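You operate a simulated robot arm through the tools that you are given. There is no shell and no other tool. Be economical: measure what you need, move in short steps, check, and stop when the job is done.

The job below is to be done with a simulated robot arm. You get a single attempt, and the scene is never put back.

## Task
Stop the dosing pump, move the suction tube to the white drum, prime and restart.
Fine: park the red stopper in the stopper holder, then plug the blue drum with it; press the yellow button till its window is full.

Only the result counts: the job must be done as asked and must still hold three seconds after the hand-in. Knocking over, shifting, dropping, spilling or breaking anything else fails it. A push-on lid holds only when it is set on centred and level and pressed home; a screw cap is set on level and turned clockwise until tight.

## Robot
A 6-joint arm with a two-finger parallel gripper on a trunk, on a base that drives. Base frame: it is fixed to the floor where the robot stands at the start and does not move with it; the origin is under the middle of the robot, x ahead of it, y to its left, z up. Units: mm, degrees, N and s.
With the tool pointing down near the work surface it reaches from about 360 to 840 mm from the robot's upright axis, wherever it stands. Its first joint turns from -115.0 to 115.0 degrees. Places, roughly: dosing pump [1000, 0, 900]; hole of the stopper holder [1000, 100, 800]; mouth of the blue drum [800, 100, 600]; neck of the white drum [800, 300, 500]; red switch [1000, 0, 900]; yellow button [1000, -100, 900]. Payload 4.2 kg.
The tool frame sits at the grasp point between the pads (the TCP): z along the fingers, y along the line on which they close. The tips reach 23 mm beyond it. Largest opening 94 mm; finger width 38, thickness 10; the body of the gripper, 54 by 96 mm, starts 39 mm behind the TCP.
Orientation is told as [roll, pitch, yaw] about the base's x, y, z axes, in that order, counted from this pose: with the fingers straight down and closing along the base's y, the tool's x points along the base's -x, its y along +y and its z along -z.

## Interface
- The arm moves only by the tool nudge_tool. Its argument "plan" is a list of rows, each a list of 7 numbers: the finger opening in mm, from 0 to 94, then the shift along the tool's x, y, z in units of 300 mm (1.0 is 300 mm), then the turn, a rotation vector about the tool's x, y, z in units of 180 degrees (1.0 is 180 degrees). In form: [[fingers, x, y, z, rx, ry, rz], ...]. A call has 1 to 20 rows; each row is the pose to reach, as a shift and turn from the pose commanded when the call began, along the tool's axes at that moment. A call with a number of a shift or a turn outside -1 to 1 is refused whole. Rows are played at 5 a second. More than 50 mm and 8.6 degrees between two rows, or a gripper value outside its range, and nothing of the call is played. Where a pose cannot be reached the arm comes as near as it can. A force on the tool above 40 N (or 10 N above the force at the start of the call, whichever is more), or a blocked arm, ends the call early, and 0.2 s more pass. The fingers move at their own pace (about 108 mm/s each) and stop on an object; they squeeze with about 31 N. The grip force told is the motor's: it shows also when the fingers shut on nothing. Time passes only in rows, and 0.2 s behind the last, so rows that repeat a pose let the fingers close. The reply holds the time, the measured pose of the TCP, the force on the tool along the base axes, the opening and the grip force, in the units named above and with some noise, with the torque about the TCP (base axes, N m) and any sound that the robot's microphone picked up, and new pictures: "pictures" is both (left out), scene, wrist or none.
- Cameras (640 x 400 px; columns grow to the right, rows downward): "scene" is now at [236.9, 171.5, 1206.9]; the picture's right is [-0.36, -0.93, 0.00], its down [-0.33, 0.13, -0.94] and it looks along [0.87, -0.33, -0.35] (base axes); focal length 214 px, centre (320, 200). "wrist" rides on the gripper at [87, 16, -74] in the tool frame; the picture's right is [-0.18, 0.98, 0.00], its down [-0.58, -0.11, -0.81] and it looks along [-0.79, -0.15, 0.59] (tool axes); focal length 243 px, centre (320, 200). There is no depth. A picture from a camera that has moved, and an enlarged one, comes with that camera's place and axes in the base frame and with its lens. The place of the scene camera against the robot may be out by one fixed shift of up to 18 mm in any direction.
- slide_trunk(by): slides the trunk up (or, below 0, down) by that many mm; the arm and the scene camera ride with it, the base frame stays. It gives what a move gives, with no picture.
- base_move(legs): drives the robot by 1 to 6 legs, each [ahead, turn to the left] in mm and degrees, along the robot's own axes; the way and the turn of a leg run together, so that a leg with both is an arc; at most 1500 mm and 180 degrees a leg. The arm and the cameras ride along, it lands a little off, and it stops where it bumps. It gives what a move gives, and a new picture of the scene camera.
- pan_tilt(pan, tilt): turns the head with the scene camera to pan (to the left, within 80 degrees either way) and tilt (down, from -29 to 69), counted from straight ahead of the robot. It gives what a move gives, and a new picture of the scene camera.
- enlarge(camera, box): a new picture of the part [left, top, right, bottom] of that camera's present view, enlarged. No time passes.
- close_job(): hands the job in; it is judged then, once.

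Work in short steps. Places have to be worked out from the pictures, the camera data and where the tool is seen: move nearer, look again, correct. Check each grasp and each placing, and mend what went wrong. You have 120 turns and 260 pictures in all, those below and enlarged ones among them. Open the gripper and draw the arm clear of the work before you hand the job in, unless the task says otherwise; then end with one line.

The tools are called after "Emit:" by a JSON object that holds its "name" and its "arguments". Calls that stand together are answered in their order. nudge_tool: Moves the arm, as the interface text tells. Its arguments: {"type":"object","properties":{"plan":{"type":"array","items":{"type":"array","items":{"type":"number"}}},"pictures":{"type":"string","enum":["both","scene","wrist","none"]}},"required":["plan"]} The other tools are called the same way: slide_trunk (by) slides the trunk up or down; base_move (legs) drives the base; pan_tilt (pan, tilt) turns the head that bears the scene camera; enlarge (camera, box) takes an enlarged picture of a part of a camera's view; close_job () hands the job in.

At the start:

```text
t: 0.0
ee_pos: [595.5, -178.6, 1264.8]
tcp_rot: [-1.3, -5.9, 0.0]
contact_force: [114.1, -3.9, -165.9]
wrist_torque: [-3.99, -7.58, -2.57]
gripper_width: 93.8
finger_force: 0.1
trunk travel left (down, up): [-533.0, 457.0]
robot x, y, heading: [-2.2, -1.8, 0.0]
head pan, tilt: [-20.8, 20.7]
```

scene: 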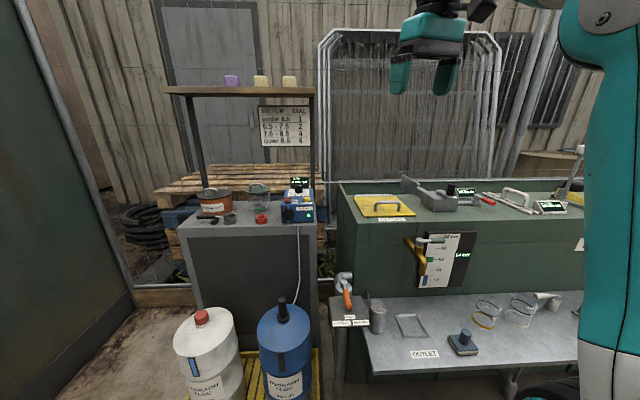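
wrist: 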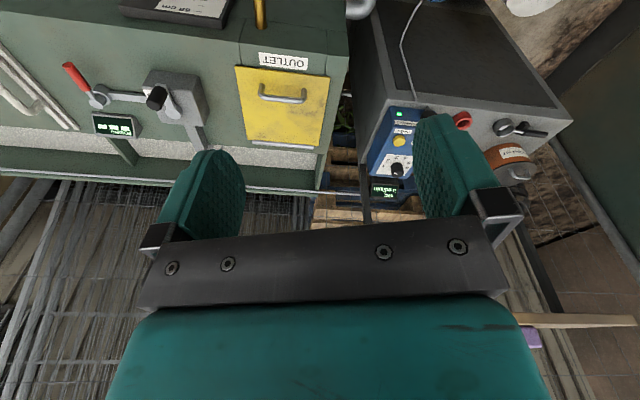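

The scene shows the pump on a cabinet with the white and blue drums in front of it. I enlarge both areas to read the details.

Emit:
{"name": "enlarge", "arguments": {"camera": "scene", "box": [160, 160, 360, 285]}}

Emit:
{"name": "enlarge", "arguments": {"camera": "scene", "box": [150, 270, 350, 400]}}

Emit:
{"name": "enlarge", "arguments": {"camera": "wrist", "box": [330, 80, 580, 236]}}

```text
3.20 times, centred on (260, 222) of scene
camera zoom: at [236.9, 171.5, 1206.9], right [-0.36, -0.93, 0.0], down [-0.33, 0.13, -0.94], along [0.87, -0.33, -0.35], focal length 686 px, centre (512, 128)
```

zoom: 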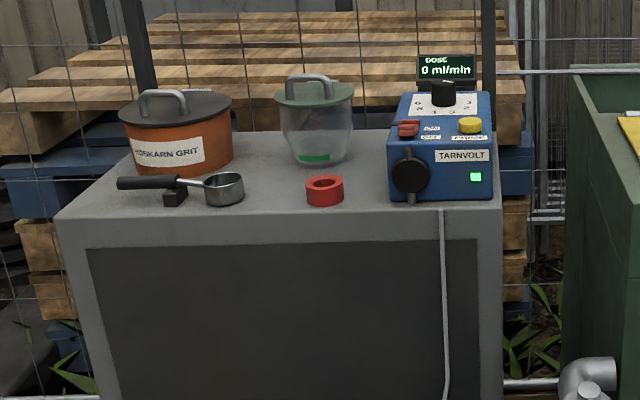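

```text
3.08 times, centred on (250, 335) of scene
camera zoom: at [236.9, 171.5, 1206.9], right [-0.36, -0.93, 0.0], down [-0.33, 0.13, -0.94], along [0.87, -0.33, -0.35], focal length 660 px, centre (535, -215)
```

zoom: 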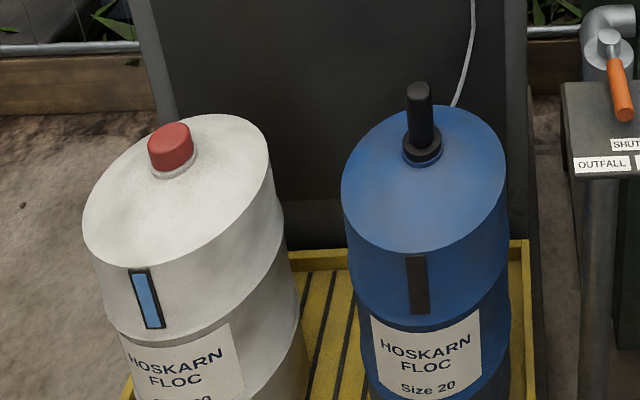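

```text
2.56 times, centred on (455, 158) of wrist
camera zoom: at [501.1, -162.0, 1328.8], right [0.18, 0.98, 0.0], down [0.49, -0.09, 0.86], along [0.85, -0.16, -0.5], focal length 621 px, centre (-26, 308)
```

zoom: 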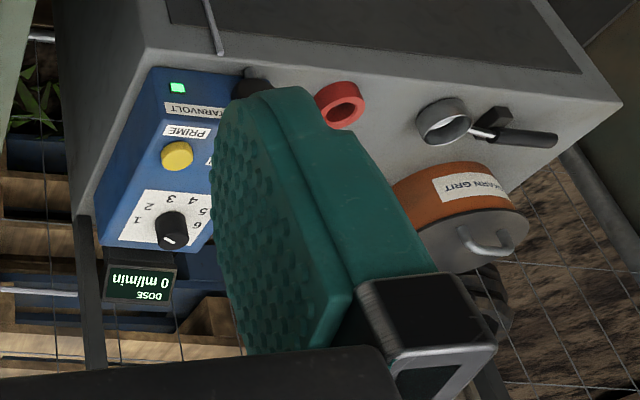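

The stopper sits in the white drum's neck, the lance is in the blue drum, and the red ring on the cabinet is the stopper holder. I look down in front to see how far the base can drive.

Emit:
{"name": "pan_tilt", "arguments": {"pan": 0, "tilt": 60}}

```text
t: 1.1
ee_pos: [597.2, -178.7, 1264.9]
tcp_rot: [-1.5, -6.4, 0.1]
contact_force: [39.5, 2.1, -56.5]
wrist_torque: [-1.69, -2.63, -1.22]
gripper_width: 94.2
finger_force: 0.0
trunk travel left (down, up): [-533.0, 457.0]
robot x, y, heading: [-0.5, 1.5, -0.0]
head pan, tilt: [0.0, 60.0]
camera scene: at [216.7, 204.6, 1149.9], right [0.0, -1.0, 0.0], down [-0.87, 0.0, -0.5], along [0.5, 0.0, -0.87], focal length 214 px, centre (320, 200)
```

scene: 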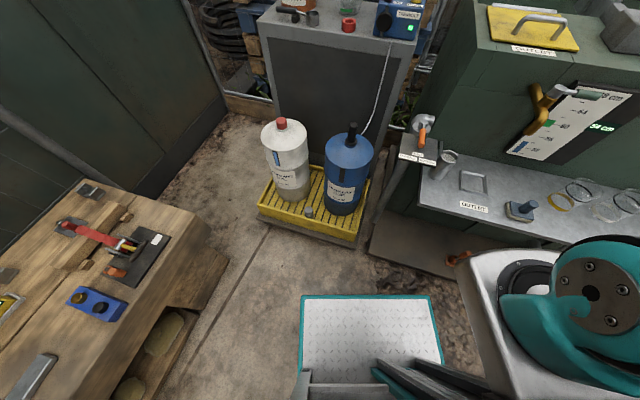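

The cabinet and tray look turned roughly 16° from my heading, and a bench stands to the left. Before driving I check how near that bench is.

Emit:
{"name": "pan_tilt", "arguments": {"pan": 45, "tilt": 60}}

Emit:
{"name": "pan_tilt", "arguments": {"pan": -25, "tilt": 55}}

```text
t: 2.2
ee_pos: [597.6, -178.6, 1265.3]
tcp_rot: [-1.4, -6.4, 0.1]
contact_force: [38.9, -0.9, -56.6]
wrist_torque: [-1.44, -2.64, -0.99]
gripper_width: 94.0
finger_force: 0.0
trunk travel left (down, up): [-533.0, 457.0]
robot x, y, heading: [1.2, 2.1, 0.3]
head pan, tilt: [45.0, 60.0]
camera scene: at [197.1, 251.7, 1149.9], right [0.71, -0.71, 0.0], down [-0.61, -0.61, -0.5], along [0.35, 0.35, -0.87], focal length 214 px, centre (320, 200)
```

scene: 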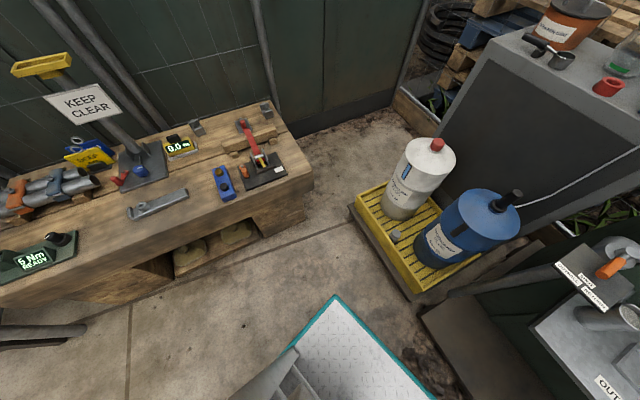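

```text
t: 3.6
ee_pos: [598.5, -179.3, 1265.1]
tcp_rot: [-1.4, -6.4, 0.1]
contact_force: [38.4, -3.4, -57.4]
wrist_torque: [-1.21, -2.68, -0.67]
gripper_width: 93.9
finger_force: 0.2
trunk travel left (down, up): [-533.0, 457.0]
robot x, y, heading: [2.7, -0.2, -0.0]
head pan, tilt: [-25.0, 55.0]
camera scene: at [215.3, 174.2, 1155.9], right [-0.42, -0.91, 0.0], down [-0.74, 0.35, -0.57], along [0.52, -0.24, -0.82], focal length 214 px, centre (320, 200)
```

scene: 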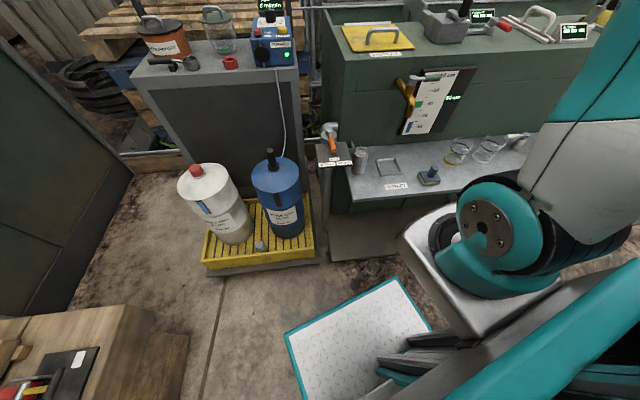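

All the furniture is turned about −21°, and there is free floor between the tray and the left bench. I swing left, drive, then turn to face the cabinet squarely, stopping short.

Emit:
{"name": "base_move", "arguments": {"legs": [[0, 40], [170, 0], [0, -61]]}}

Emit:
{"name": "pan_tilt", "arguments": {"pan": 0, "tilt": 60}}

```text
t: 7.1
ee_pos: [701.3, 355.1, 1263.5]
tcp_rot: [-1.5, -6.5, 40.2]
contact_force: [4.9, 3.4, -7.5]
wrist_torque: [0.04, -0.26, -0.08]
gripper_width: 94.1
finger_force: 0.0
trunk travel left (down, up): [-533.0, 457.0]
robot x, y, heading: [127.5, 105.0, 40.0]
head pan, tilt: [-25.0, 55.0]
stopped in leg 2: the robot was blocked; the commanded pose is now the measured one
camera scene: at [186.9, 383.7, 1155.9], right [0.26, -0.97, 0.0], down [-0.79, -0.21, -0.57], along [0.55, 0.15, -0.82], focal length 214 px, centre (320, 200)
```

scene: 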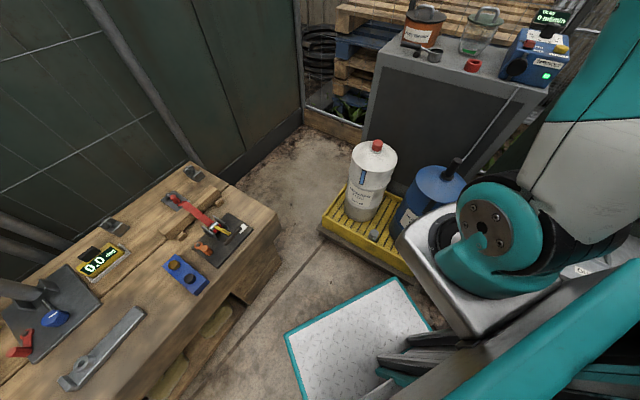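

```text
t: 8.0
ee_pos: [701.7, 355.1, 1264.3]
tcp_rot: [-1.4, -6.3, 40.0]
contact_force: [8.0, 6.2, -13.7]
wrist_torque: [0.13, -0.73, -0.26]
gripper_width: 94.0
finger_force: 0.0
trunk travel left (down, up): [-533.0, 457.0]
robot x, y, heading: [128.4, 105.3, 39.9]
head pan, tilt: [0.0, 60.0]
camera scene: at [168.4, 407.8, 1149.9], right [0.64, -0.77, 0.0], down [-0.66, -0.55, -0.5], along [0.38, 0.32, -0.87], focal length 214 px, centre (320, 200)
```

scene: 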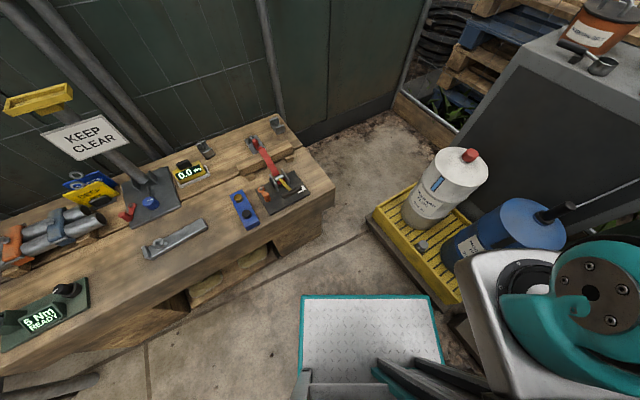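

It stopped only 4 mm short of the leg's end, and nothing in view is touching the base. I try the turn right in stages.

Emit:
{"name": "base_move", "arguments": {"legs": [[-20, 0], [0, -30]]}}

```text
t: 9.6
ee_pos: [725.2, 204.6, 1264.3]
tcp_rot: [-1.5, -6.5, 26.5]
contact_force: [3.4, -1.3, -3.7]
wrist_torque: [0.17, -0.08, 0.27]
gripper_width: 94.1
finger_force: 0.1
trunk travel left (down, up): [-533.0, 457.0]
robot x, y, heading: [107.1, 99.0, 27.8]
head pan, tilt: [0.0, 60.0]
stopped in leg 2: the force on the tool passed its limit at 42 N (the readings are from after the stop); the commanded pose is now the measured one
camera scene: at [208.1, 384.6, 1149.8], right [0.47, -0.88, 0.0], down [-0.77, -0.4, -0.5], along [0.44, 0.23, -0.87], focal length 214 px, centre (320, 200)
```

scene: 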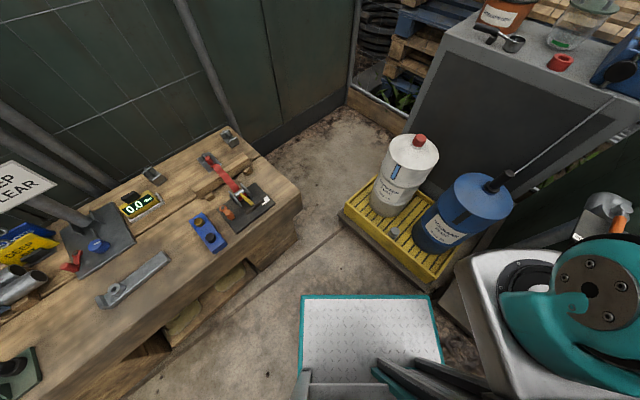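

The stops look like inertial force on the tool rather than contact, so I continue the turn in smaller legs.

Emit:
{"name": "base_move", "arguments": {"legs": [[0, -16], [0, -16], [0, -16]]}}

```text
t: 10.7
ee_pos: [735.0, 135.9, 1263.5]
tcp_rot: [-1.5, -6.7, 19.5]
contact_force: [-0.6, -0.6, -1.6]
wrist_torque: [-0.07, 0.04, -0.02]
gripper_width: 94.2
finger_force: 0.0
trunk travel left (down, up): [-533.0, 457.0]
robot x, y, heading: [108.4, 106.7, 21.2]
head pan, tilt: [0.0, 60.0]
stopped in leg 1: the robot was blocked; the commanded pose is now the measured one
camera scene: at [238.5, 375.6, 1149.9], right [0.36, -0.93, 0.0], down [-0.81, -0.32, -0.5], along [0.47, 0.18, -0.87], focal length 214 px, centre (320, 200)
```

scene: 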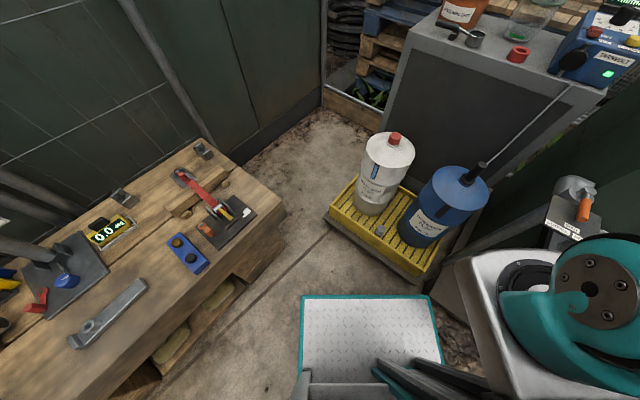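

It really is blocked now, so I look to the right and left for the obstacle.

Emit:
{"name": "pan_tilt", "arguments": {"pan": -80, "tilt": 50}}

Emit:
{"name": "pan_tilt", "arguments": {"pan": 80, "tilt": 60}}

```text
t: 12.2
ee_pos: [735.0, 134.5, 1264.2]
tcp_rot: [-1.4, -6.8, 19.5]
contact_force: [1.1, 0.8, -1.7]
wrist_torque: [0.0, -0.13, -0.04]
gripper_width: 93.8
finger_force: 0.1
trunk travel left (down, up): [-533.0, 457.0]
robot x, y, heading: [109.5, 107.6, 21.6]
head pan, tilt: [-80.0, 50.0]
camera scene: at [216.6, 285.5, 1162.4], right [-0.85, -0.52, 0.0], down [-0.4, 0.65, -0.64], along [0.34, -0.55, -0.77], focal length 214 px, centre (320, 200)
```

scene: 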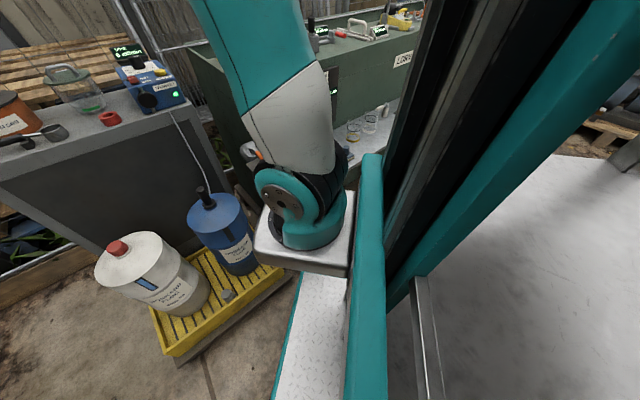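

```text
t: 14.7
ee_pos: [734.4, 135.1, 1263.2]
tcp_rot: [-1.5, -6.7, 19.5]
contact_force: [1.2, 1.1, -2.0]
wrist_torque: [0.01, -0.15, -0.06]
gripper_width: 94.1
finger_force: 0.0
trunk travel left (down, up): [-533.0, 457.0]
robot x, y, heading: [106.8, 102.2, 21.4]
head pan, tilt: [80.0, 60.0]
camera scene: at [163.3, 416.6, 1149.9], right [0.98, 0.2, 0.0], down [0.17, -0.85, -0.5], along [-0.1, 0.49, -0.87], focal length 214 px, centre (320, 200)
```

scene: 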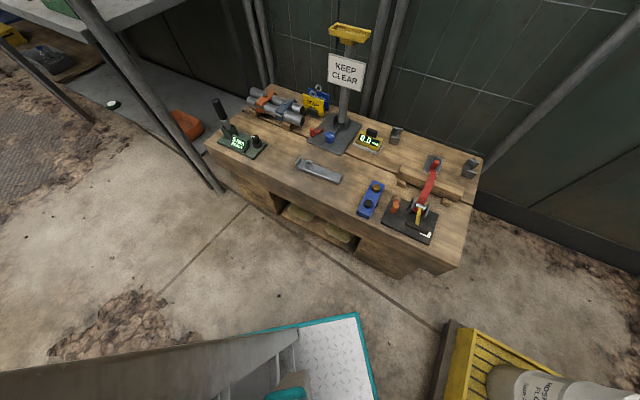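

Nothing visible touches the robot. I try a small right turn alone to see whether it is blocked again.

Emit:
{"name": "base_move", "arguments": {"legs": [[0, -12]]}}

```text
t: 15.4
ee_pos: [734.1, 132.8, 1263.3]
tcp_rot: [-1.4, -6.8, 19.4]
contact_force: [-0.3, -0.4, 0.0]
wrist_torque: [0.0, -0.01, 0.01]
gripper_width: 93.9
finger_force: 0.0
trunk travel left (down, up): [-533.0, 457.0]
robot x, y, heading: [108.3, 104.0, 21.6]
head pan, tilt: [80.0, 60.0]
stopped in leg 1: the robot was blocked; the commanded pose is now the measured one
camera scene: at [163.7, 416.7, 1149.9], right [0.98, 0.2, 0.0], down [0.17, -0.85, -0.5], along [-0.1, 0.49, -0.87], focal length 214 px, centre (320, 200)
```

scene: 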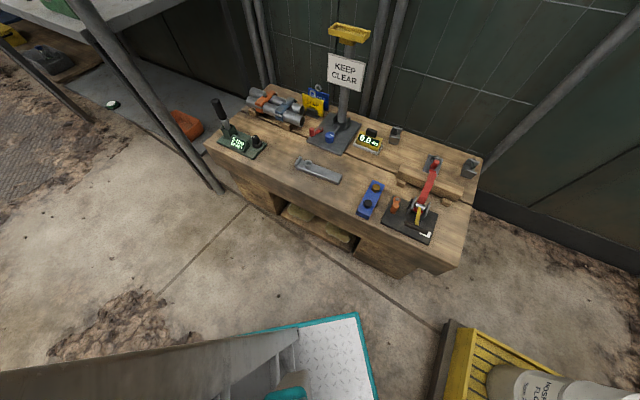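

It is firmly blocked at 21.6°, so I check overhead around the arm.

Emit:
{"name": "pan_tilt", "arguments": {"pan": -45, "tilt": 5}}

Emit:
{"name": "pan_tilt", "arguments": {"pan": -80, "tilt": 20}}

```text
t: 17.4
ee_pos: [734.4, 134.4, 1263.4]
tcp_rot: [-1.3, -6.7, 19.4]
contact_force: [-0.1, 0.1, -0.7]
wrist_torque: [-0.02, -0.03, -0.01]
gripper_width: 94.2
finger_force: 0.1
trunk travel left (down, up): [-533.0, 457.0]
robot x, y, heading: [107.4, 108.5, 21.2]
head pan, tilt: [-45.0, 5.0]
camera scene: at [260.9, 314.5, 1232.4], right [-0.4, -0.92, 0.0], down [-0.08, 0.04, -1.0], along [0.91, -0.4, -0.09], focal length 214 px, centre (320, 200)
```

scene: 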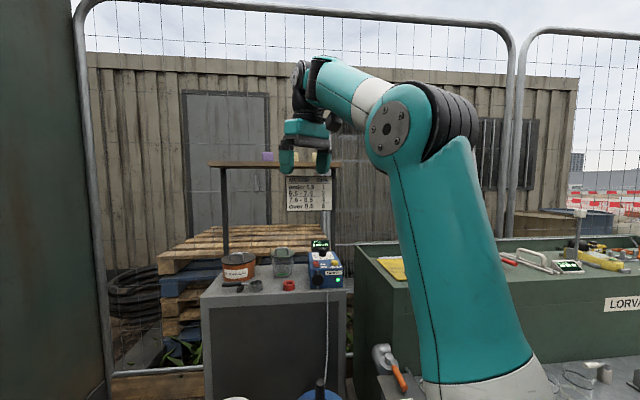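

```text
t: 18.4
ee_pos: [734.0, 132.6, 1264.1]
tcp_rot: [-1.4, -6.7, 19.2]
contact_force: [-0.1, 0.6, 0.1]
wrist_torque: [-0.02, 0.0, -0.02]
gripper_width: 94.0
finger_force: 0.2
trunk travel left (down, up): [-533.0, 457.0]
robot x, y, heading: [104.5, 107.5, 21.4]
head pan, tilt: [-80.0, 20.0]
camera scene: at [225.3, 271.8, 1208.1], right [-0.85, -0.52, 0.0], down [-0.18, 0.29, -0.94], along [0.49, -0.8, -0.34], focal length 214 px, centre (320, 200)
```

scene: 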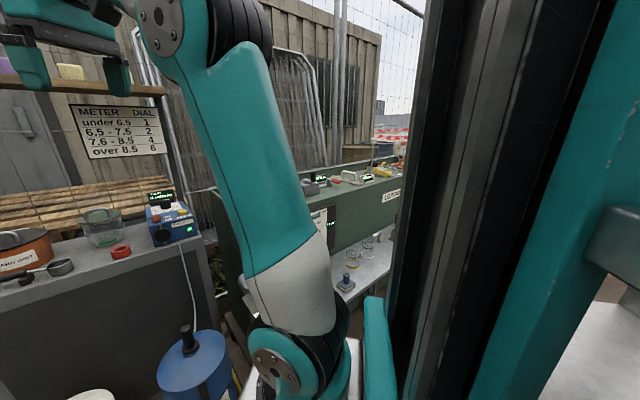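

The base's right front corner is against the bench plinth. The arm's own shoulder is about 250 ahead and 145 right of the robot's middle, so everything is reachable from here. I back off 30 mm to break contact and look at the pump.

Emit:
{"name": "base_move", "arguments": {"legs": [[-30, 0]]}}

Emit:
{"name": "pan_tilt", "arguments": {"pan": -40, "tilt": 25}}

Emit:
{"name": "enlarge", "arguments": {"camera": "scene", "box": [200, 100, 440, 250]}}

```text
t: 19.3
ee_pos: [706.2, 122.3, 1264.4]
tcp_rot: [-1.4, -6.8, 19.3]
contact_force: [0.4, -0.1, 1.3]
wrist_torque: [0.0, -0.01, -0.01]
gripper_width: 94.1
finger_force: 0.0
trunk travel left (down, up): [-533.0, 457.0]
robot x, y, heading: [80.8, 94.0, 21.2]
head pan, tilt: [-80.0, 20.0]
camera scene: at [196.9, 260.7, 1208.0], right [-0.85, -0.52, 0.0], down [-0.18, 0.29, -0.94], along [0.49, -0.8, -0.34], focal length 214 px, centre (320, 200)
```

scene: 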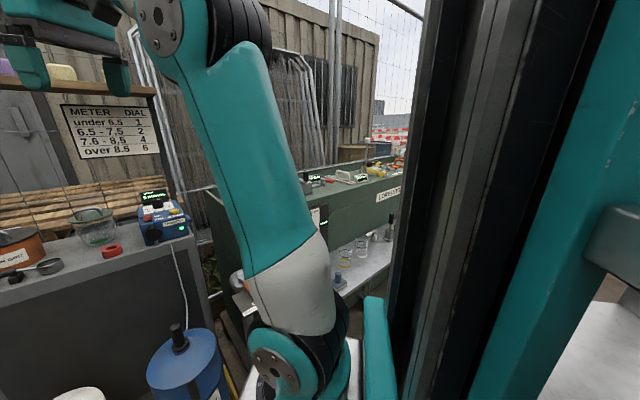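

```text
t: 20.3
ee_pos: [705.6, 122.9, 1264.1]
tcp_rot: [-1.3, -6.7, 19.3]
contact_force: [0.3, 0.2, 0.4]
wrist_torque: [0.02, -0.02, -0.02]
gripper_width: 93.9
finger_force: 0.0
trunk travel left (down, up): [-533.0, 457.0]
robot x, y, heading: [79.5, 95.1, 21.5]
head pan, tilt: [-40.0, 25.0]
camera scene: at [235.8, 310.6, 1199.9], right [-0.32, -0.95, 0.0], down [-0.4, 0.14, -0.91], along [0.86, -0.29, -0.42], focal length 214 px, centre (320, 200)
```

scene: 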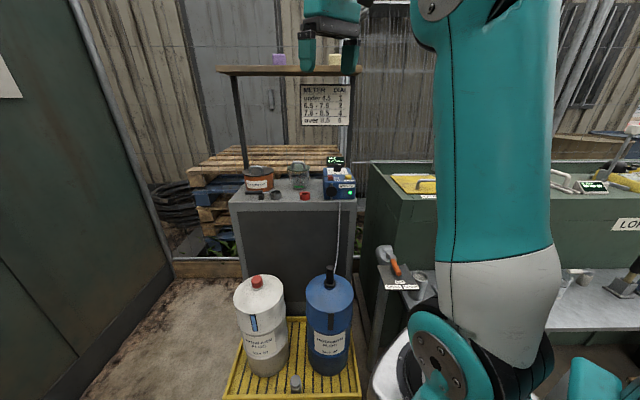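

```text
2.67 times, centred on (320, 175) of scene
camera zoom: at [235.8, 310.6, 1199.9], right [-0.32, -0.95, 0.0], down [-0.4, 0.14, -0.91], along [0.86, -0.29, -0.42], focal length 572 px, centre (320, 267)
```

zoom: 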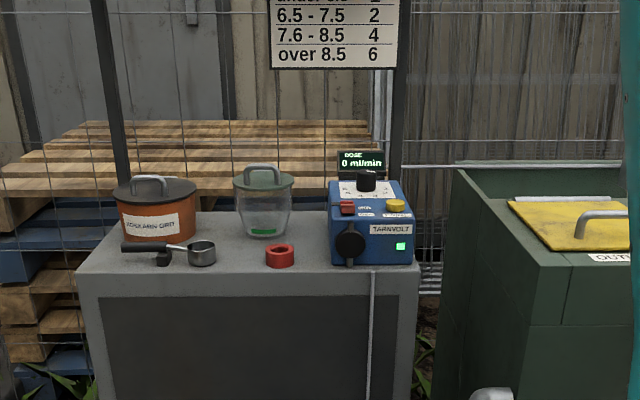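

Triangulating this view against the first one gives these places:
- Holder top: about (989,118,868)
- Red switch: (971,21,931)
- Yellow button: (950,-47,929)
- Stopper top: (838,339,635)
- Lance top: (772,96,672)

I level the tool and descend for a closer wrist view of the pump.

Emit:
{"name": "nudge_tool", "arguments": {"plan": [[40, 0, 0, 0, 0, 0.037, 0], [40, 0.0, 0, 0.15, 0, 0.037, 0], [40, 0, 0, 0.3, 0, 0.037, 0], [40, 0, 0, 0.45, 0, 0.037, 0], [40, 0, 0, 0.5, 0, 0.037, 0]], "pictures": "none"}}

Emit:
{"name": "nudge_tool", "arguments": {"plan": [[40, 0, 0, 0, 0, 0, 0.045], [40, 0, 0, 0, 0, 0, 0.09], [40, 0, 0, 0, 0, 0, 0.135], [40, 0, 0, 0, 0, 0, 0.18], [40, 0, 0, 0, 0, 0, 0.223]], "pictures": "both"}}

```text
t: 20.6
ee_pos: [709.5, 122.1, 1265.9]
tcp_rot: [-1.8, -6.9, 19.7]
contact_force: [11.6, 2.9, -15.9]
wrist_torque: [-0.16, -0.69, -0.24]
gripper_width: 39.5
finger_force: 0.1
trunk travel left (down, up): [-533.0, 457.0]
robot x, y, heading: [81.6, 93.2, 21.2]
head pan, tilt: [-40.0, 25.0]
stopped in row 1: the force on the tool passed its limit at 125 N (the readings are from after the stop); the commanded pose is now the measured one
```

```text
t: 21.8
ee_pos: [710.0, 123.9, 1265.5]
tcp_rot: [3.0, -6.2, -20.8]
contact_force: [-0.3, -0.2, -0.7]
wrist_torque: [-0.01, 0.02, 0.01]
gripper_width: 39.9
finger_force: 0.2
trunk travel left (down, up): [-533.0, 457.0]
robot x, y, heading: [78.1, 93.9, 21.3]
head pan, tilt: [-40.0, 25.0]
camera scene: at [235.8, 310.7, 1199.9], right [-0.32, -0.95, 0.0], down [-0.4, 0.14, -0.91], along [0.86, -0.29, -0.42], focal length 214 px, centre (320, 200)
camera wrist: at [624.7, 166.5, 1329.5], right [0.51, 0.85, 0.07], down [0.41, -0.32, 0.86], along [0.76, -0.41, -0.51], focal length 243 px, centre (320, 200)
```

scene: 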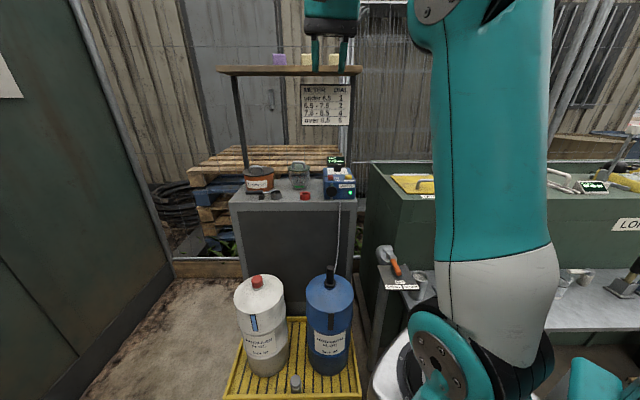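
wrist: 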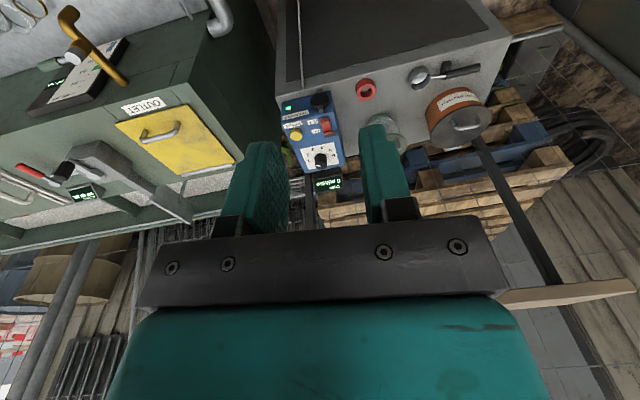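

The force stops come from abrupt acceleration, so I use ramped rows. I level the tool and move nearer to the pump for a close view.

Emit:
{"name": "nudge_tool", "arguments": {"plan": [[94, -0.005, 0, 0.01, 0.0005, 0.001, 0], [94, -0.02, 0, 0.045, 0.002, 0.004, 0], [94, -0.05, 0, 0.11, 0.0045, 0.009, 0], [94, -0.09, 0, 0.19, 0.007, 0.015, 0], [94, -0.14, 0, 0.28, 0.01, 0.021, 0], [94, -0.18, 0, 0.37, 0.013, 0.027, 0], [94, -0.215, 0, 0.44, 0.015, 0.031, 0], [94, -0.235, 0, 0.47, 0.0165, 0.034, 0], [94, -0.239, 0, 0.479, 0.0167, 0.0344, 0]], "pictures": "wrist"}}

Emit:
{"name": "enlarge", "arguments": {"camera": "wrist", "box": [220, 60, 460, 210]}}

```text
t: 23.8
ee_pos: [793.8, 98.6, 1130.9]
tcp_rot: [-0.1, 0.0, -20.5]
contact_force: [0.2, 0.3, 0.5]
wrist_torque: [0.0, 0.0, -0.01]
gripper_width: 93.7
finger_force: 0.2
trunk travel left (down, up): [-533.0, 457.0]
robot x, y, heading: [82.7, 94.7, 21.3]
head pan, tilt: [-40.0, 25.0]
camera wrist: at [716.8, 142.9, 1203.7], right [0.52, 0.86, 0.0], down [0.51, -0.31, 0.81], along [0.69, -0.42, -0.59], focal length 243 px, centre (320, 200)
```

wrist: 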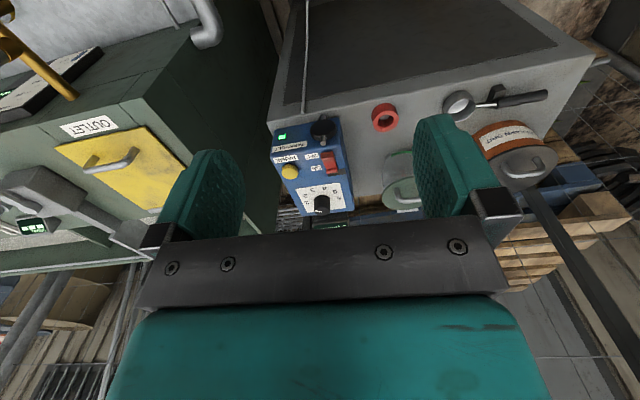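

```text
2.67 times, centred on (340, 135) of wrist
camera zoom: at [716.8, 142.9, 1203.7], right [0.52, 0.86, 0.0], down [0.51, -0.31, 0.81], along [0.69, -0.42, -0.59], focal length 647 px, centre (267, 373)
```

zoom: 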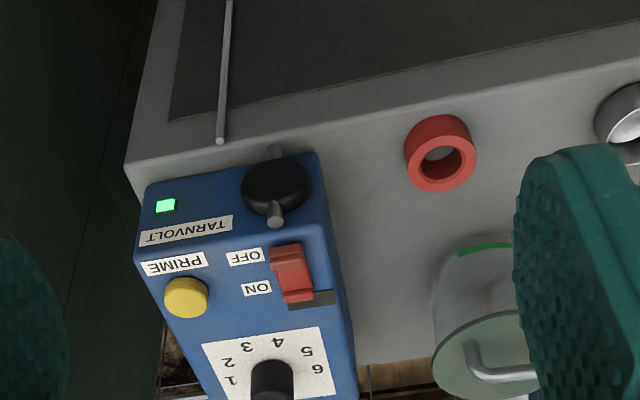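

The red rocker has ON and OFF labels with OFF nearer the robot, and PRIME is the yellow button. I go closer to see the rocker's state and find the window.

Emit:
{"name": "nudge_tool", "arguments": {"plan": [[94, -0.005, 0, 0.01, 0, 0, 0], [94, -0.03, 0, 0.04, 0, 0, 0], [94, -0.08, 0, 0.1, 0, 0, 0], [94, -0.14, 0, 0.17, 0, 0, 0], [94, -0.19, 0, 0.24, 0, 0, 0], [94, -0.23, 0, 0.29, 0, 0, 0], [94, -0.245, 0, 0.3, 0, 0, 0]], "pictures": "wrist"}}

Emit:
{"name": "enlarge", "arguments": {"camera": "wrist", "box": [200, 30, 440, 180]}}

```text
t: 25.4
ee_pos: [862.2, 73.1, 1039.8]
tcp_rot: [0.0, -0.1, -20.6]
contact_force: [0.2, 0.6, 0.0]
wrist_torque: [0.0, -0.01, 0.02]
gripper_width: 94.1
finger_force: 0.0
trunk travel left (down, up): [-533.0, 457.0]
robot x, y, heading: [78.5, 96.2, 21.4]
head pan, tilt: [-40.0, 25.0]
camera wrist: at [786.0, 118.1, 1113.4], right [0.52, 0.86, 0.0], down [0.51, -0.31, 0.81], along [0.69, -0.42, -0.59], focal length 243 px, centre (320, 200)
```

wrist: 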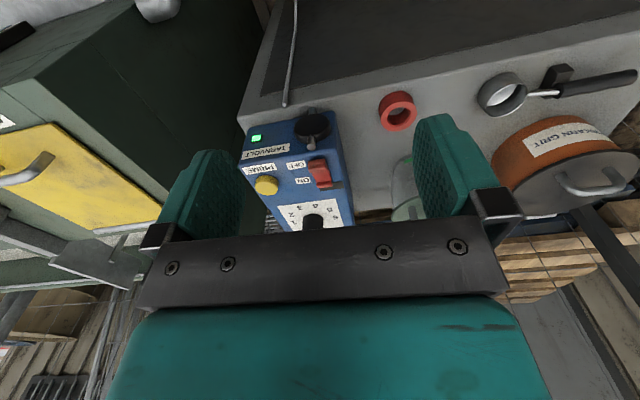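

```text
2.67 times, centred on (320, 105) of wrist
camera zoom: at [786.0, 118.1, 1113.4], right [0.52, 0.86, 0.0], down [0.51, -0.31, 0.81], along [0.69, -0.42, -0.59], focal length 647 px, centre (320, 453)
```

zoom: 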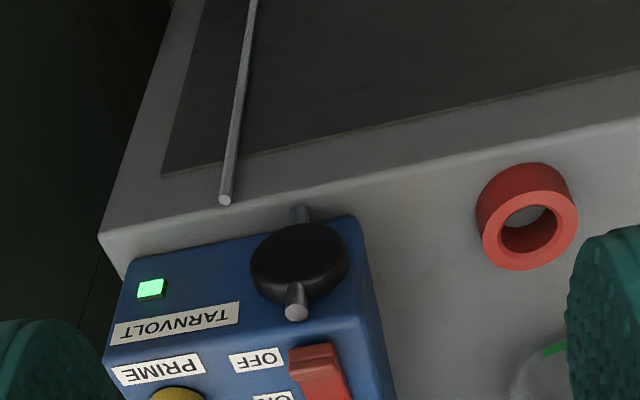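

Emit:
{"name": "enlarge", "arguments": {"camera": "wrist", "box": [220, 140, 380, 240]}}

```text
4.00 times, centred on (300, 190) of wrist
camera zoom: at [786.0, 118.1, 1113.4], right [0.52, 0.86, 0.0], down [0.51, -0.31, 0.81], along [0.69, -0.42, -0.59], focal length 970 px, centre (400, 240)
```

zoom: 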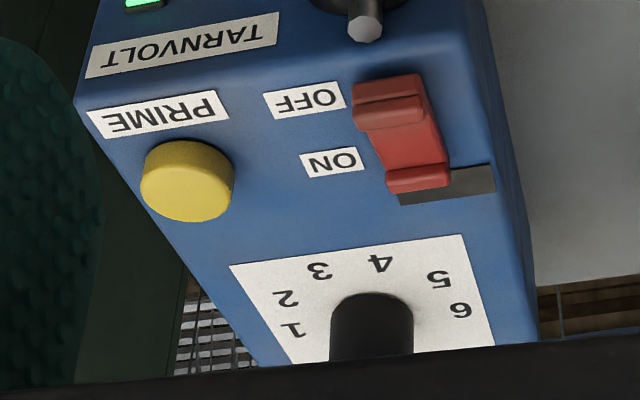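

The OFF end (near side) is raised, so the pump is ON. I place the OFF end at about (945,18,927) and the button at (942,-51,930). I close the fingers, turn the tool 90° so the thin side lies along the rocker, and come above the OFF end.

Emit:
{"name": "nudge_tool", "arguments": {"plan": [[0, 0, 0, 0, 0, 0, -0.01], [0, -0.01, 0, 0.0, 0, 0, -0.04], [0, -0.04, -0.01, 0.01, 0, 0, -0.085], [0, -0.08, -0.02, 0.03, 0, 0, -0.13], [0, -0.12, -0.03, 0.05, 0, 0, -0.175], [0, -0.16, -0.04, 0.07, 0, 0, -0.22], [0, -0.2, -0.05, 0.09, 0, 0, -0.265], [0, -0.24, -0.055, 0.11, 0, 0, -0.31], [0, -0.28, -0.06, 0.12, 0, 0, -0.355], [0, -0.31, -0.068, 0.13, 0, 0, -0.4], [0, -0.323, -0.073, 0.133, 0, 0, -0.44], [0, -0.327, -0.073, 0.133, 0, 0, -0.48], [0, -0.327, -0.073, 0.133, 0, 0, -0.497]], "pictures": "both"}}

Emit:
{"name": "enlarge", "arguments": {"camera": "scene", "box": [280, 140, 400, 215]}}

```text
t: 28.2
ee_pos: [947.3, 17.2, 999.6]
tcp_rot: [-0.1, 0.1, 69.1]
contact_force: [-0.2, 1.2, -0.6]
wrist_torque: [0.0, 0.02, -0.01]
gripper_width: 0.0
finger_force: 30.9
trunk travel left (down, up): [-533.0, 457.0]
robot x, y, heading: [75.6, 92.9, 21.4]
head pan, tilt: [-40.0, 25.0]
camera scene: at [235.8, 310.7, 1199.9], right [-0.32, -0.95, 0.0], down [-0.4, 0.14, -0.91], along [0.86, -0.29, -0.42], focal length 214 px, centre (320, 200)
camera wrist: at [899.3, -57.7, 1073.9], right [-0.85, 0.52, 0.0], down [0.31, 0.5, 0.81], along [0.42, 0.69, -0.59], focal length 243 px, centre (320, 200)
```

scene: 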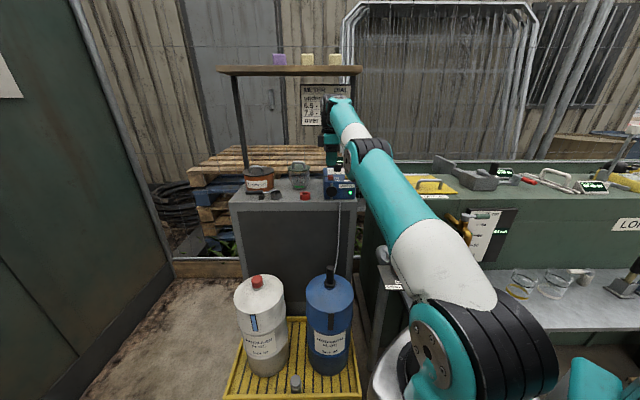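
wrist: 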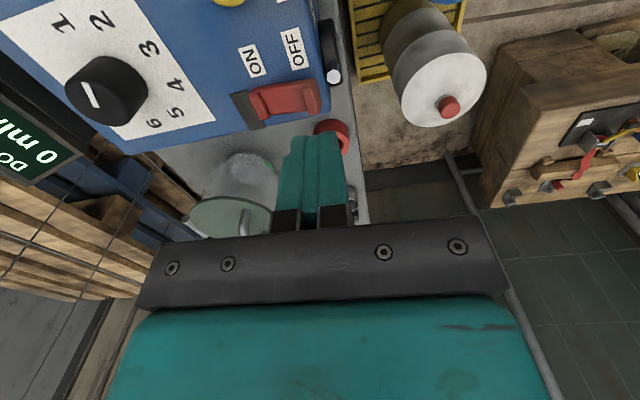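

```text
5.33 times, centred on (340, 178) of scene
camera zoom: at [235.8, 310.7, 1199.9], right [-0.32, -0.95, 0.0], down [-0.4, 0.14, -0.91], along [0.86, -0.29, -0.42], focal length 1144 px, centre (213, 320)
```

zoom: 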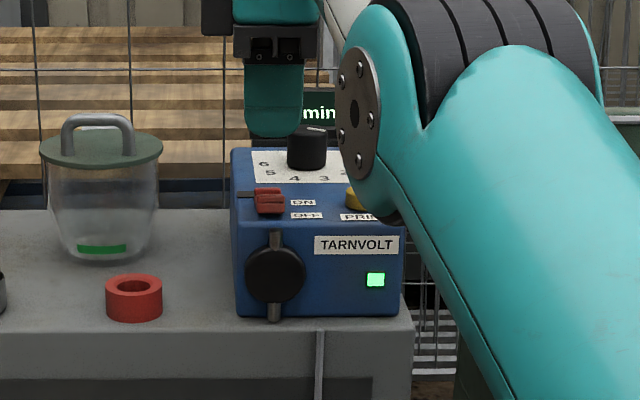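

In the wrist view the closed tip lies over the OFF end of the rocker, which spans columns 295–320. I shift about 4 mm forward and press down slowly.

Emit:
{"name": "nudge_tool", "arguments": {"plan": [[0, 0, -0.003, 0.01, 0, 0, 0], [0, 0, -0.01, 0.04, 0, 0, 0], [0, 0, -0.013, 0.08, 0, 0, 0], [0, 0, -0.013, 0.11, 0, 0, 0], [0, 0, -0.013, 0.13, 0, 0, 0], [0, 0, -0.013, 0.14, 0, 0, 0], [0, 0, -0.013, 0.15, 0, 0, 0], [0, 0, -0.013, 0.158, 0, 0, 0], [0, 0, -0.013, 0.165, 0, 0, 0]], "pictures": "wrist"}}

```text
t: 30.2
ee_pos: [950.1, 17.1, 950.9]
tcp_rot: [0.0, 0.0, 68.9]
contact_force: [0.1, -0.5, -0.4]
wrist_torque: [0.0, 0.02, 0.0]
gripper_width: 0.0
finger_force: 31.0
trunk travel left (down, up): [-533.0, 457.0]
robot x, y, heading: [79.8, 91.8, 21.4]
head pan, tilt: [-40.0, 25.0]
camera wrist: at [903.0, -59.1, 1024.4], right [-0.85, 0.53, 0.0], down [0.31, 0.5, 0.81], along [0.42, 0.69, -0.59], focal length 243 px, centre (320, 200)
```

wrist: 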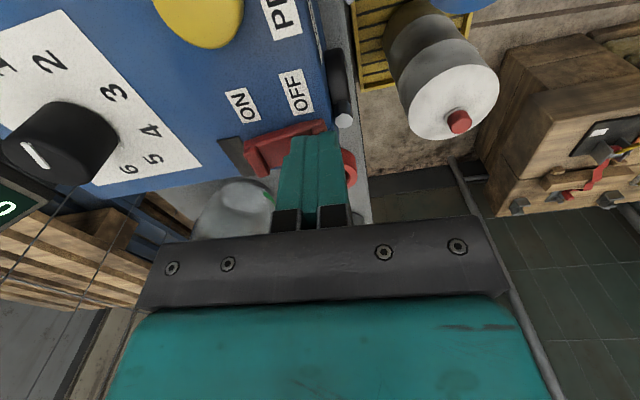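

The tip is just over the OFF end with no contact yet. I continue down in small steps.

Emit:
{"name": "nudge_tool", "arguments": {"plan": [[0, 0, 0, 0.008, 0, 0, 0], [0, 0, 0, 0.016, 0, 0, 0], [0, 0, 0, 0.024, 0, 0, 0], [0, 0, 0, 0.032, 0, 0, 0], [0, 0, 0, 0.04, 0, 0, 0], [0, 0, 0, 0.048, 0, 0, 0]], "pictures": "wrist"}}

```text
t: 31.3
ee_pos: [949.8, 17.2, 947.1]
tcp_rot: [-0.8, -0.3, 68.9]
contact_force: [-4.0, 1.5, 14.6]
wrist_torque: [-0.07, 0.09, -0.11]
gripper_width: 0.0
finger_force: 30.7
trunk travel left (down, up): [-533.0, 457.0]
robot x, y, heading: [78.7, 94.9, 21.4]
head pan, tilt: [-40.0, 25.0]
stopped in row 5: the force on the tool passed its limit at 43 N (the readings are from after the stop); the commanded pose is now the measured one
camera wrist: at [902.0, -58.7, 1021.3], right [-0.85, 0.53, -0.02], down [0.3, 0.51, 0.81], along [0.43, 0.68, -0.59], focal length 243 px, centre (320, 200)
```

wrist: 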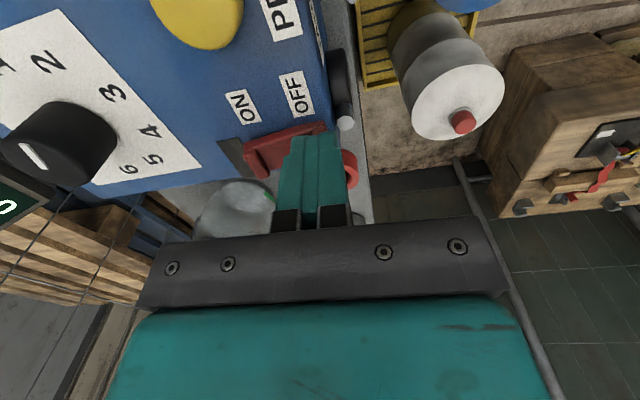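

It took over 40 N with only ~3 mm of travel. I back off and inspect the switch and lamp.

Emit:
{"name": "nudge_tool", "arguments": {"plan": [[0, 0, 0, -0.01, 0, 0, 0], [0, 0, 0, -0.05, 0, 0, 0], [0, 0, 0, -0.1, 0, 0, 0], [0, 0, 0, -0.15, 0, 0, 0]], "pictures": "wrist"}}

Emit:
{"name": "enlarge", "arguments": {"camera": "wrist", "box": [200, 50, 360, 150]}}

Emit:
{"name": "enlarge", "arguments": {"camera": "scene", "box": [310, 155, 374, 195]}}

```text
t: 32.3
ee_pos: [950.2, 17.9, 991.2]
tcp_rot: [-0.7, -0.2, 69.0]
contact_force: [-0.3, -1.2, 0.5]
wrist_torque: [-0.02, 0.0, 0.01]
gripper_width: 0.1
finger_force: 30.5
trunk travel left (down, up): [-533.0, 457.0]
robot x, y, heading: [80.9, 92.1, 21.2]
head pan, tilt: [-40.0, 25.0]
camera wrist: at [902.3, -58.6, 1064.0], right [-0.85, 0.52, -0.01], down [0.3, 0.5, 0.81], along [0.43, 0.69, -0.59], focal length 243 px, centre (320, 200)
```

wrist: 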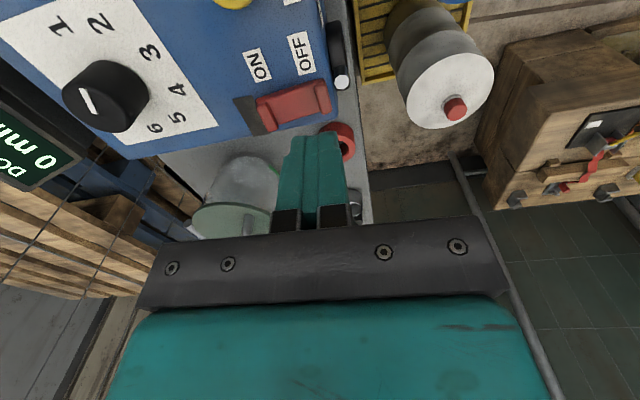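

```text
4.00 times, centred on (280, 100) of wrist
camera zoom: at [902.3, -58.6, 1064.0], right [-0.85, 0.52, -0.01], down [0.3, 0.5, 0.81], along [0.43, 0.69, -0.59], focal length 970 px, centre (480, 600)
```

zoom: 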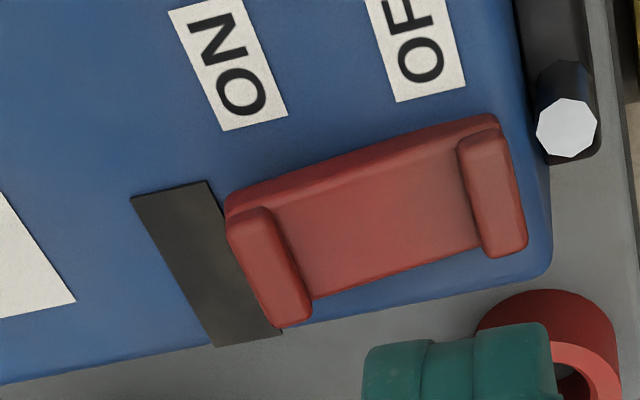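

```text
10.00 times, centred on (342, 175) of scene
camera zoom: at [235.8, 310.7, 1199.9], right [-0.32, -0.95, 0.0], down [-0.4, 0.14, -0.91], along [0.86, -0.29, -0.42], focal length 2145 px, centre (100, 450)
```

zoom: 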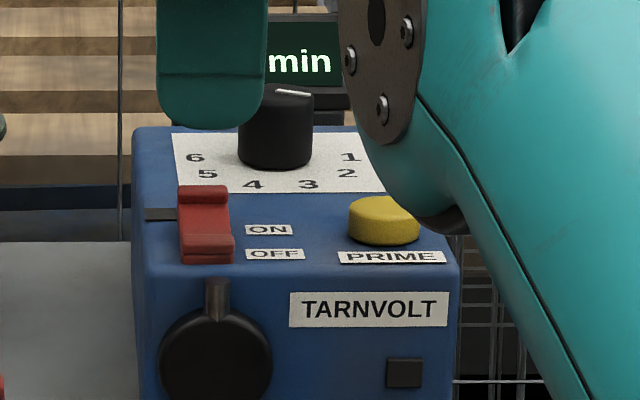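

The green lamp went dark, so the pump is off. Next is the stopper: I raise the tool, turn back to yaw −21 and move above the white drum.

Emit:
{"name": "nudge_tool", "arguments": {"plan": [[0, 0, 0, -0.01, 0, 0, 0], [0, 0, 0, -0.05, 0, 0, 0.01], [10, 0, 0.03, -0.12, 0, 0, 0.04], [20, -0.02, 0.08, -0.19, 0, 0, 0.08], [30, -0.08, 0.14, -0.23, 0, 0, 0.12], [40, -0.16, 0.21, -0.23, 0, 0, 0.165], [50, -0.25, 0.29, -0.22, 0, 0, 0.21], [60, -0.35, 0.37, -0.2, 0, 0, 0.255], [70, -0.45, 0.45, -0.17, 0, 0, 0.3], [80, -0.55, 0.53, -0.13, 0, 0, 0.345], [90, -0.64, 0.6, -0.08, 0, 0, 0.39], [90, -0.73, 0.66, -0.02, 0, 0, 0.43], [90, -0.8, 0.7, 0.04, 0, 0, 0.465], [90, -0.85, 0.725, 0.1, 0, 0, 0.49], [90, -0.866, 0.732, 0.137, 0, 0, 0.5]], "pictures": "both"}}

```text
t: 35.5
ee_pos: [840.4, 338.4, 946.5]
tcp_rot: [0.2, -0.8, -21.1]
contact_force: [-1.1, -0.9, 0.6]
wrist_torque: [0.0, 0.03, 0.0]
gripper_width: 89.8
finger_force: 0.0
out of reach, approached as far as the arm can: row 2, 3
trunk travel left (down, up): [-533.0, 457.0]
robot x, y, heading: [79.8, 93.9, 21.1]
head pan, tilt: [-40.0, 25.0]
camera scene: at [235.7, 310.7, 1200.0], right [-0.32, -0.95, 0.0], down [-0.4, 0.14, -0.91], along [0.86, -0.29, -0.42], focal length 214 px, centre (320, 200)
camera wrist: at [762.8, 383.6, 1020.0], right [0.53, 0.85, 0.0], down [0.49, -0.31, 0.81], along [0.69, -0.42, -0.58], focal length 243 px, centre (320, 200)
```

scene: 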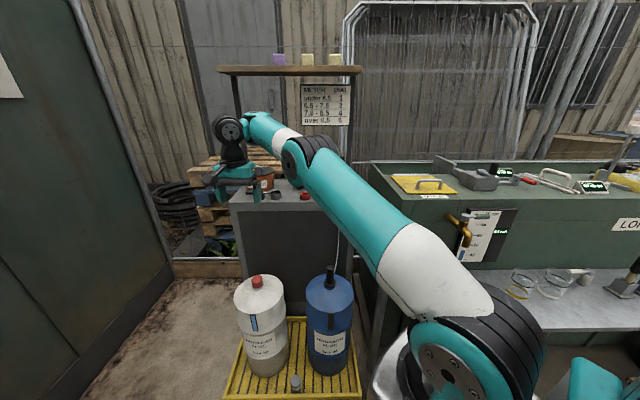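
wrist: 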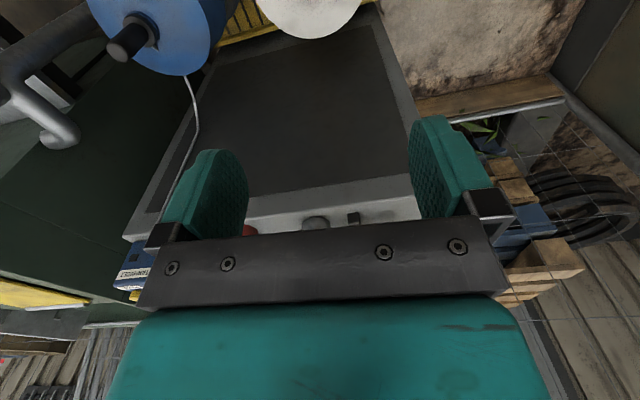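

The arm is above the white drum, but the wrist camera cannot see the stopper from here. I back off and descend to view it.

Emit:
{"name": "nudge_tool", "arguments": {"plan": [[90, 0.01, 0, 0.01, 0, 0, 0], [90, 0.04, 0, 0.05, 0, 0.001, 0], [90, 0.1, 0, 0.12, 0, 0.002, 0], [90, 0.17, 0, 0.2, 0, 0.004, 0], [90, 0.24, 0, 0.29, 0, 0.004, 0], [90, 0.31, 0, 0.38, 0, 0.004, 0], [90, 0.37, 0, 0.47, 0, 0.004, 0], [90, 0.4, 0, 0.55, 0, 0.004, 0], [90, 0.4, 0, 0.6, 0, 0.004, 0], [90, 0.4, 0, 0.62, 0, 0.004, 0]], "pictures": "wrist"}}

Emit:
{"name": "enlarge", "arguments": {"camera": "wrist", "box": [220, 100, 460, 250]}}

```text
t: 37.7
ee_pos: [815.3, 437.9, 780.4]
tcp_rot: [0.1, 0.2, -21.1]
contact_force: [-0.5, 0.6, -0.3]
wrist_torque: [-0.01, 0.0, 0.04]
gripper_width: 90.2
finger_force: 0.0
out of reach, approached as far as the arm can: row 2, 3, 4, 5, 6, 7, 8, 9, 10
trunk travel left (down, up): [-533.0, 457.0]
robot x, y, heading: [77.1, 93.1, 21.3]
head pan, tilt: [-40.0, 25.0]
camera wrist: at [738.1, 481.9, 853.6], right [0.53, 0.85, 0.0], down [0.5, -0.31, 0.81], along [0.69, -0.42, -0.59], focal length 243 px, centre (320, 200)
```

wrist: 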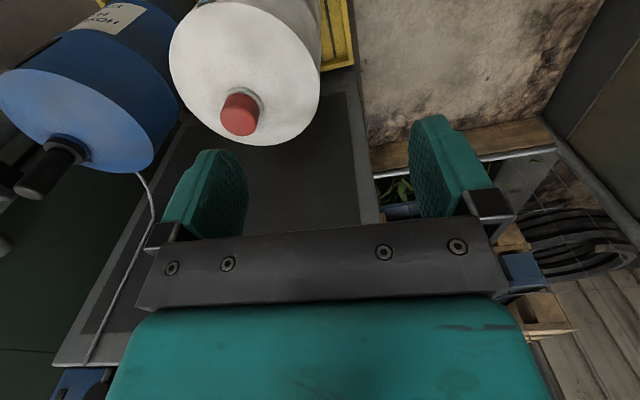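

```text
2.67 times, centred on (340, 175) of wrist
camera zoom: at [738.1, 481.9, 853.6], right [0.53, 0.85, 0.0], down [0.5, -0.31, 0.81], along [0.69, -0.42, -0.59], focal length 647 px, centre (267, 267)
```

zoom: 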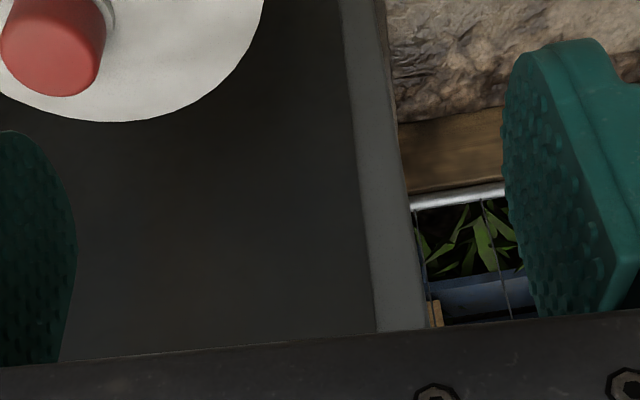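

The arm stopped about 100 mm out radially, so it cannot fold this low near the body. I raise the tool first, then lower the trunk so the arm works in a comfortable posture.

Emit:
{"name": "nudge_tool", "arguments": {"plan": [[90, 0, 0, -0.01, 0, 0, 0], [90, 0, 0, -0.05, 0, 0, 0], [90, 0, 0, -0.12, 0, 0, 0], [90, 0, 0, -0.22, 0, 0, 0], [90, 0, 0, -0.34, 0, 0, 0], [90, 0, 0, -0.46, 0, 0, 0], [90, 0, 0, -0.58, 0, 0, 0], [90, 0.0, 0, -0.7, 0, 0, 0], [90, 0.0, 0, -0.82, 0, 0, 0], [90, 0.0, 0, -0.92, 0, 0, 0], [90, 0.0, 0, -0.98, 0, 0, 0]], "pictures": "scene"}}

```text
t: 40.1
ee_pos: [806.6, 431.6, 1069.7]
tcp_rot: [0.3, -0.1, -21.0]
contact_force: [0.3, 0.7, 0.3]
wrist_torque: [0.0, 0.0, 0.03]
gripper_width: 89.9
finger_force: 0.0
out of reach, approached as far as the arm can: row 10, 11
trunk travel left (down, up): [-533.0, 457.0]
robot x, y, heading: [79.4, 95.1, 21.1]
head pan, tilt: [-40.0, 25.0]
camera scene: at [235.7, 310.8, 1199.9], right [-0.32, -0.95, 0.0], down [-0.4, 0.14, -0.91], along [0.86, -0.29, -0.42], focal length 214 px, centre (320, 200)
```

scene: 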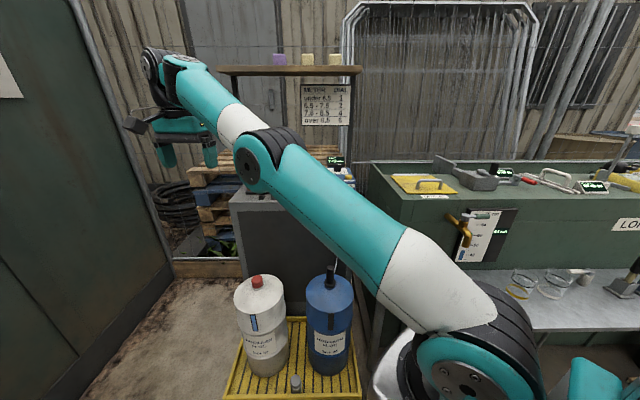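

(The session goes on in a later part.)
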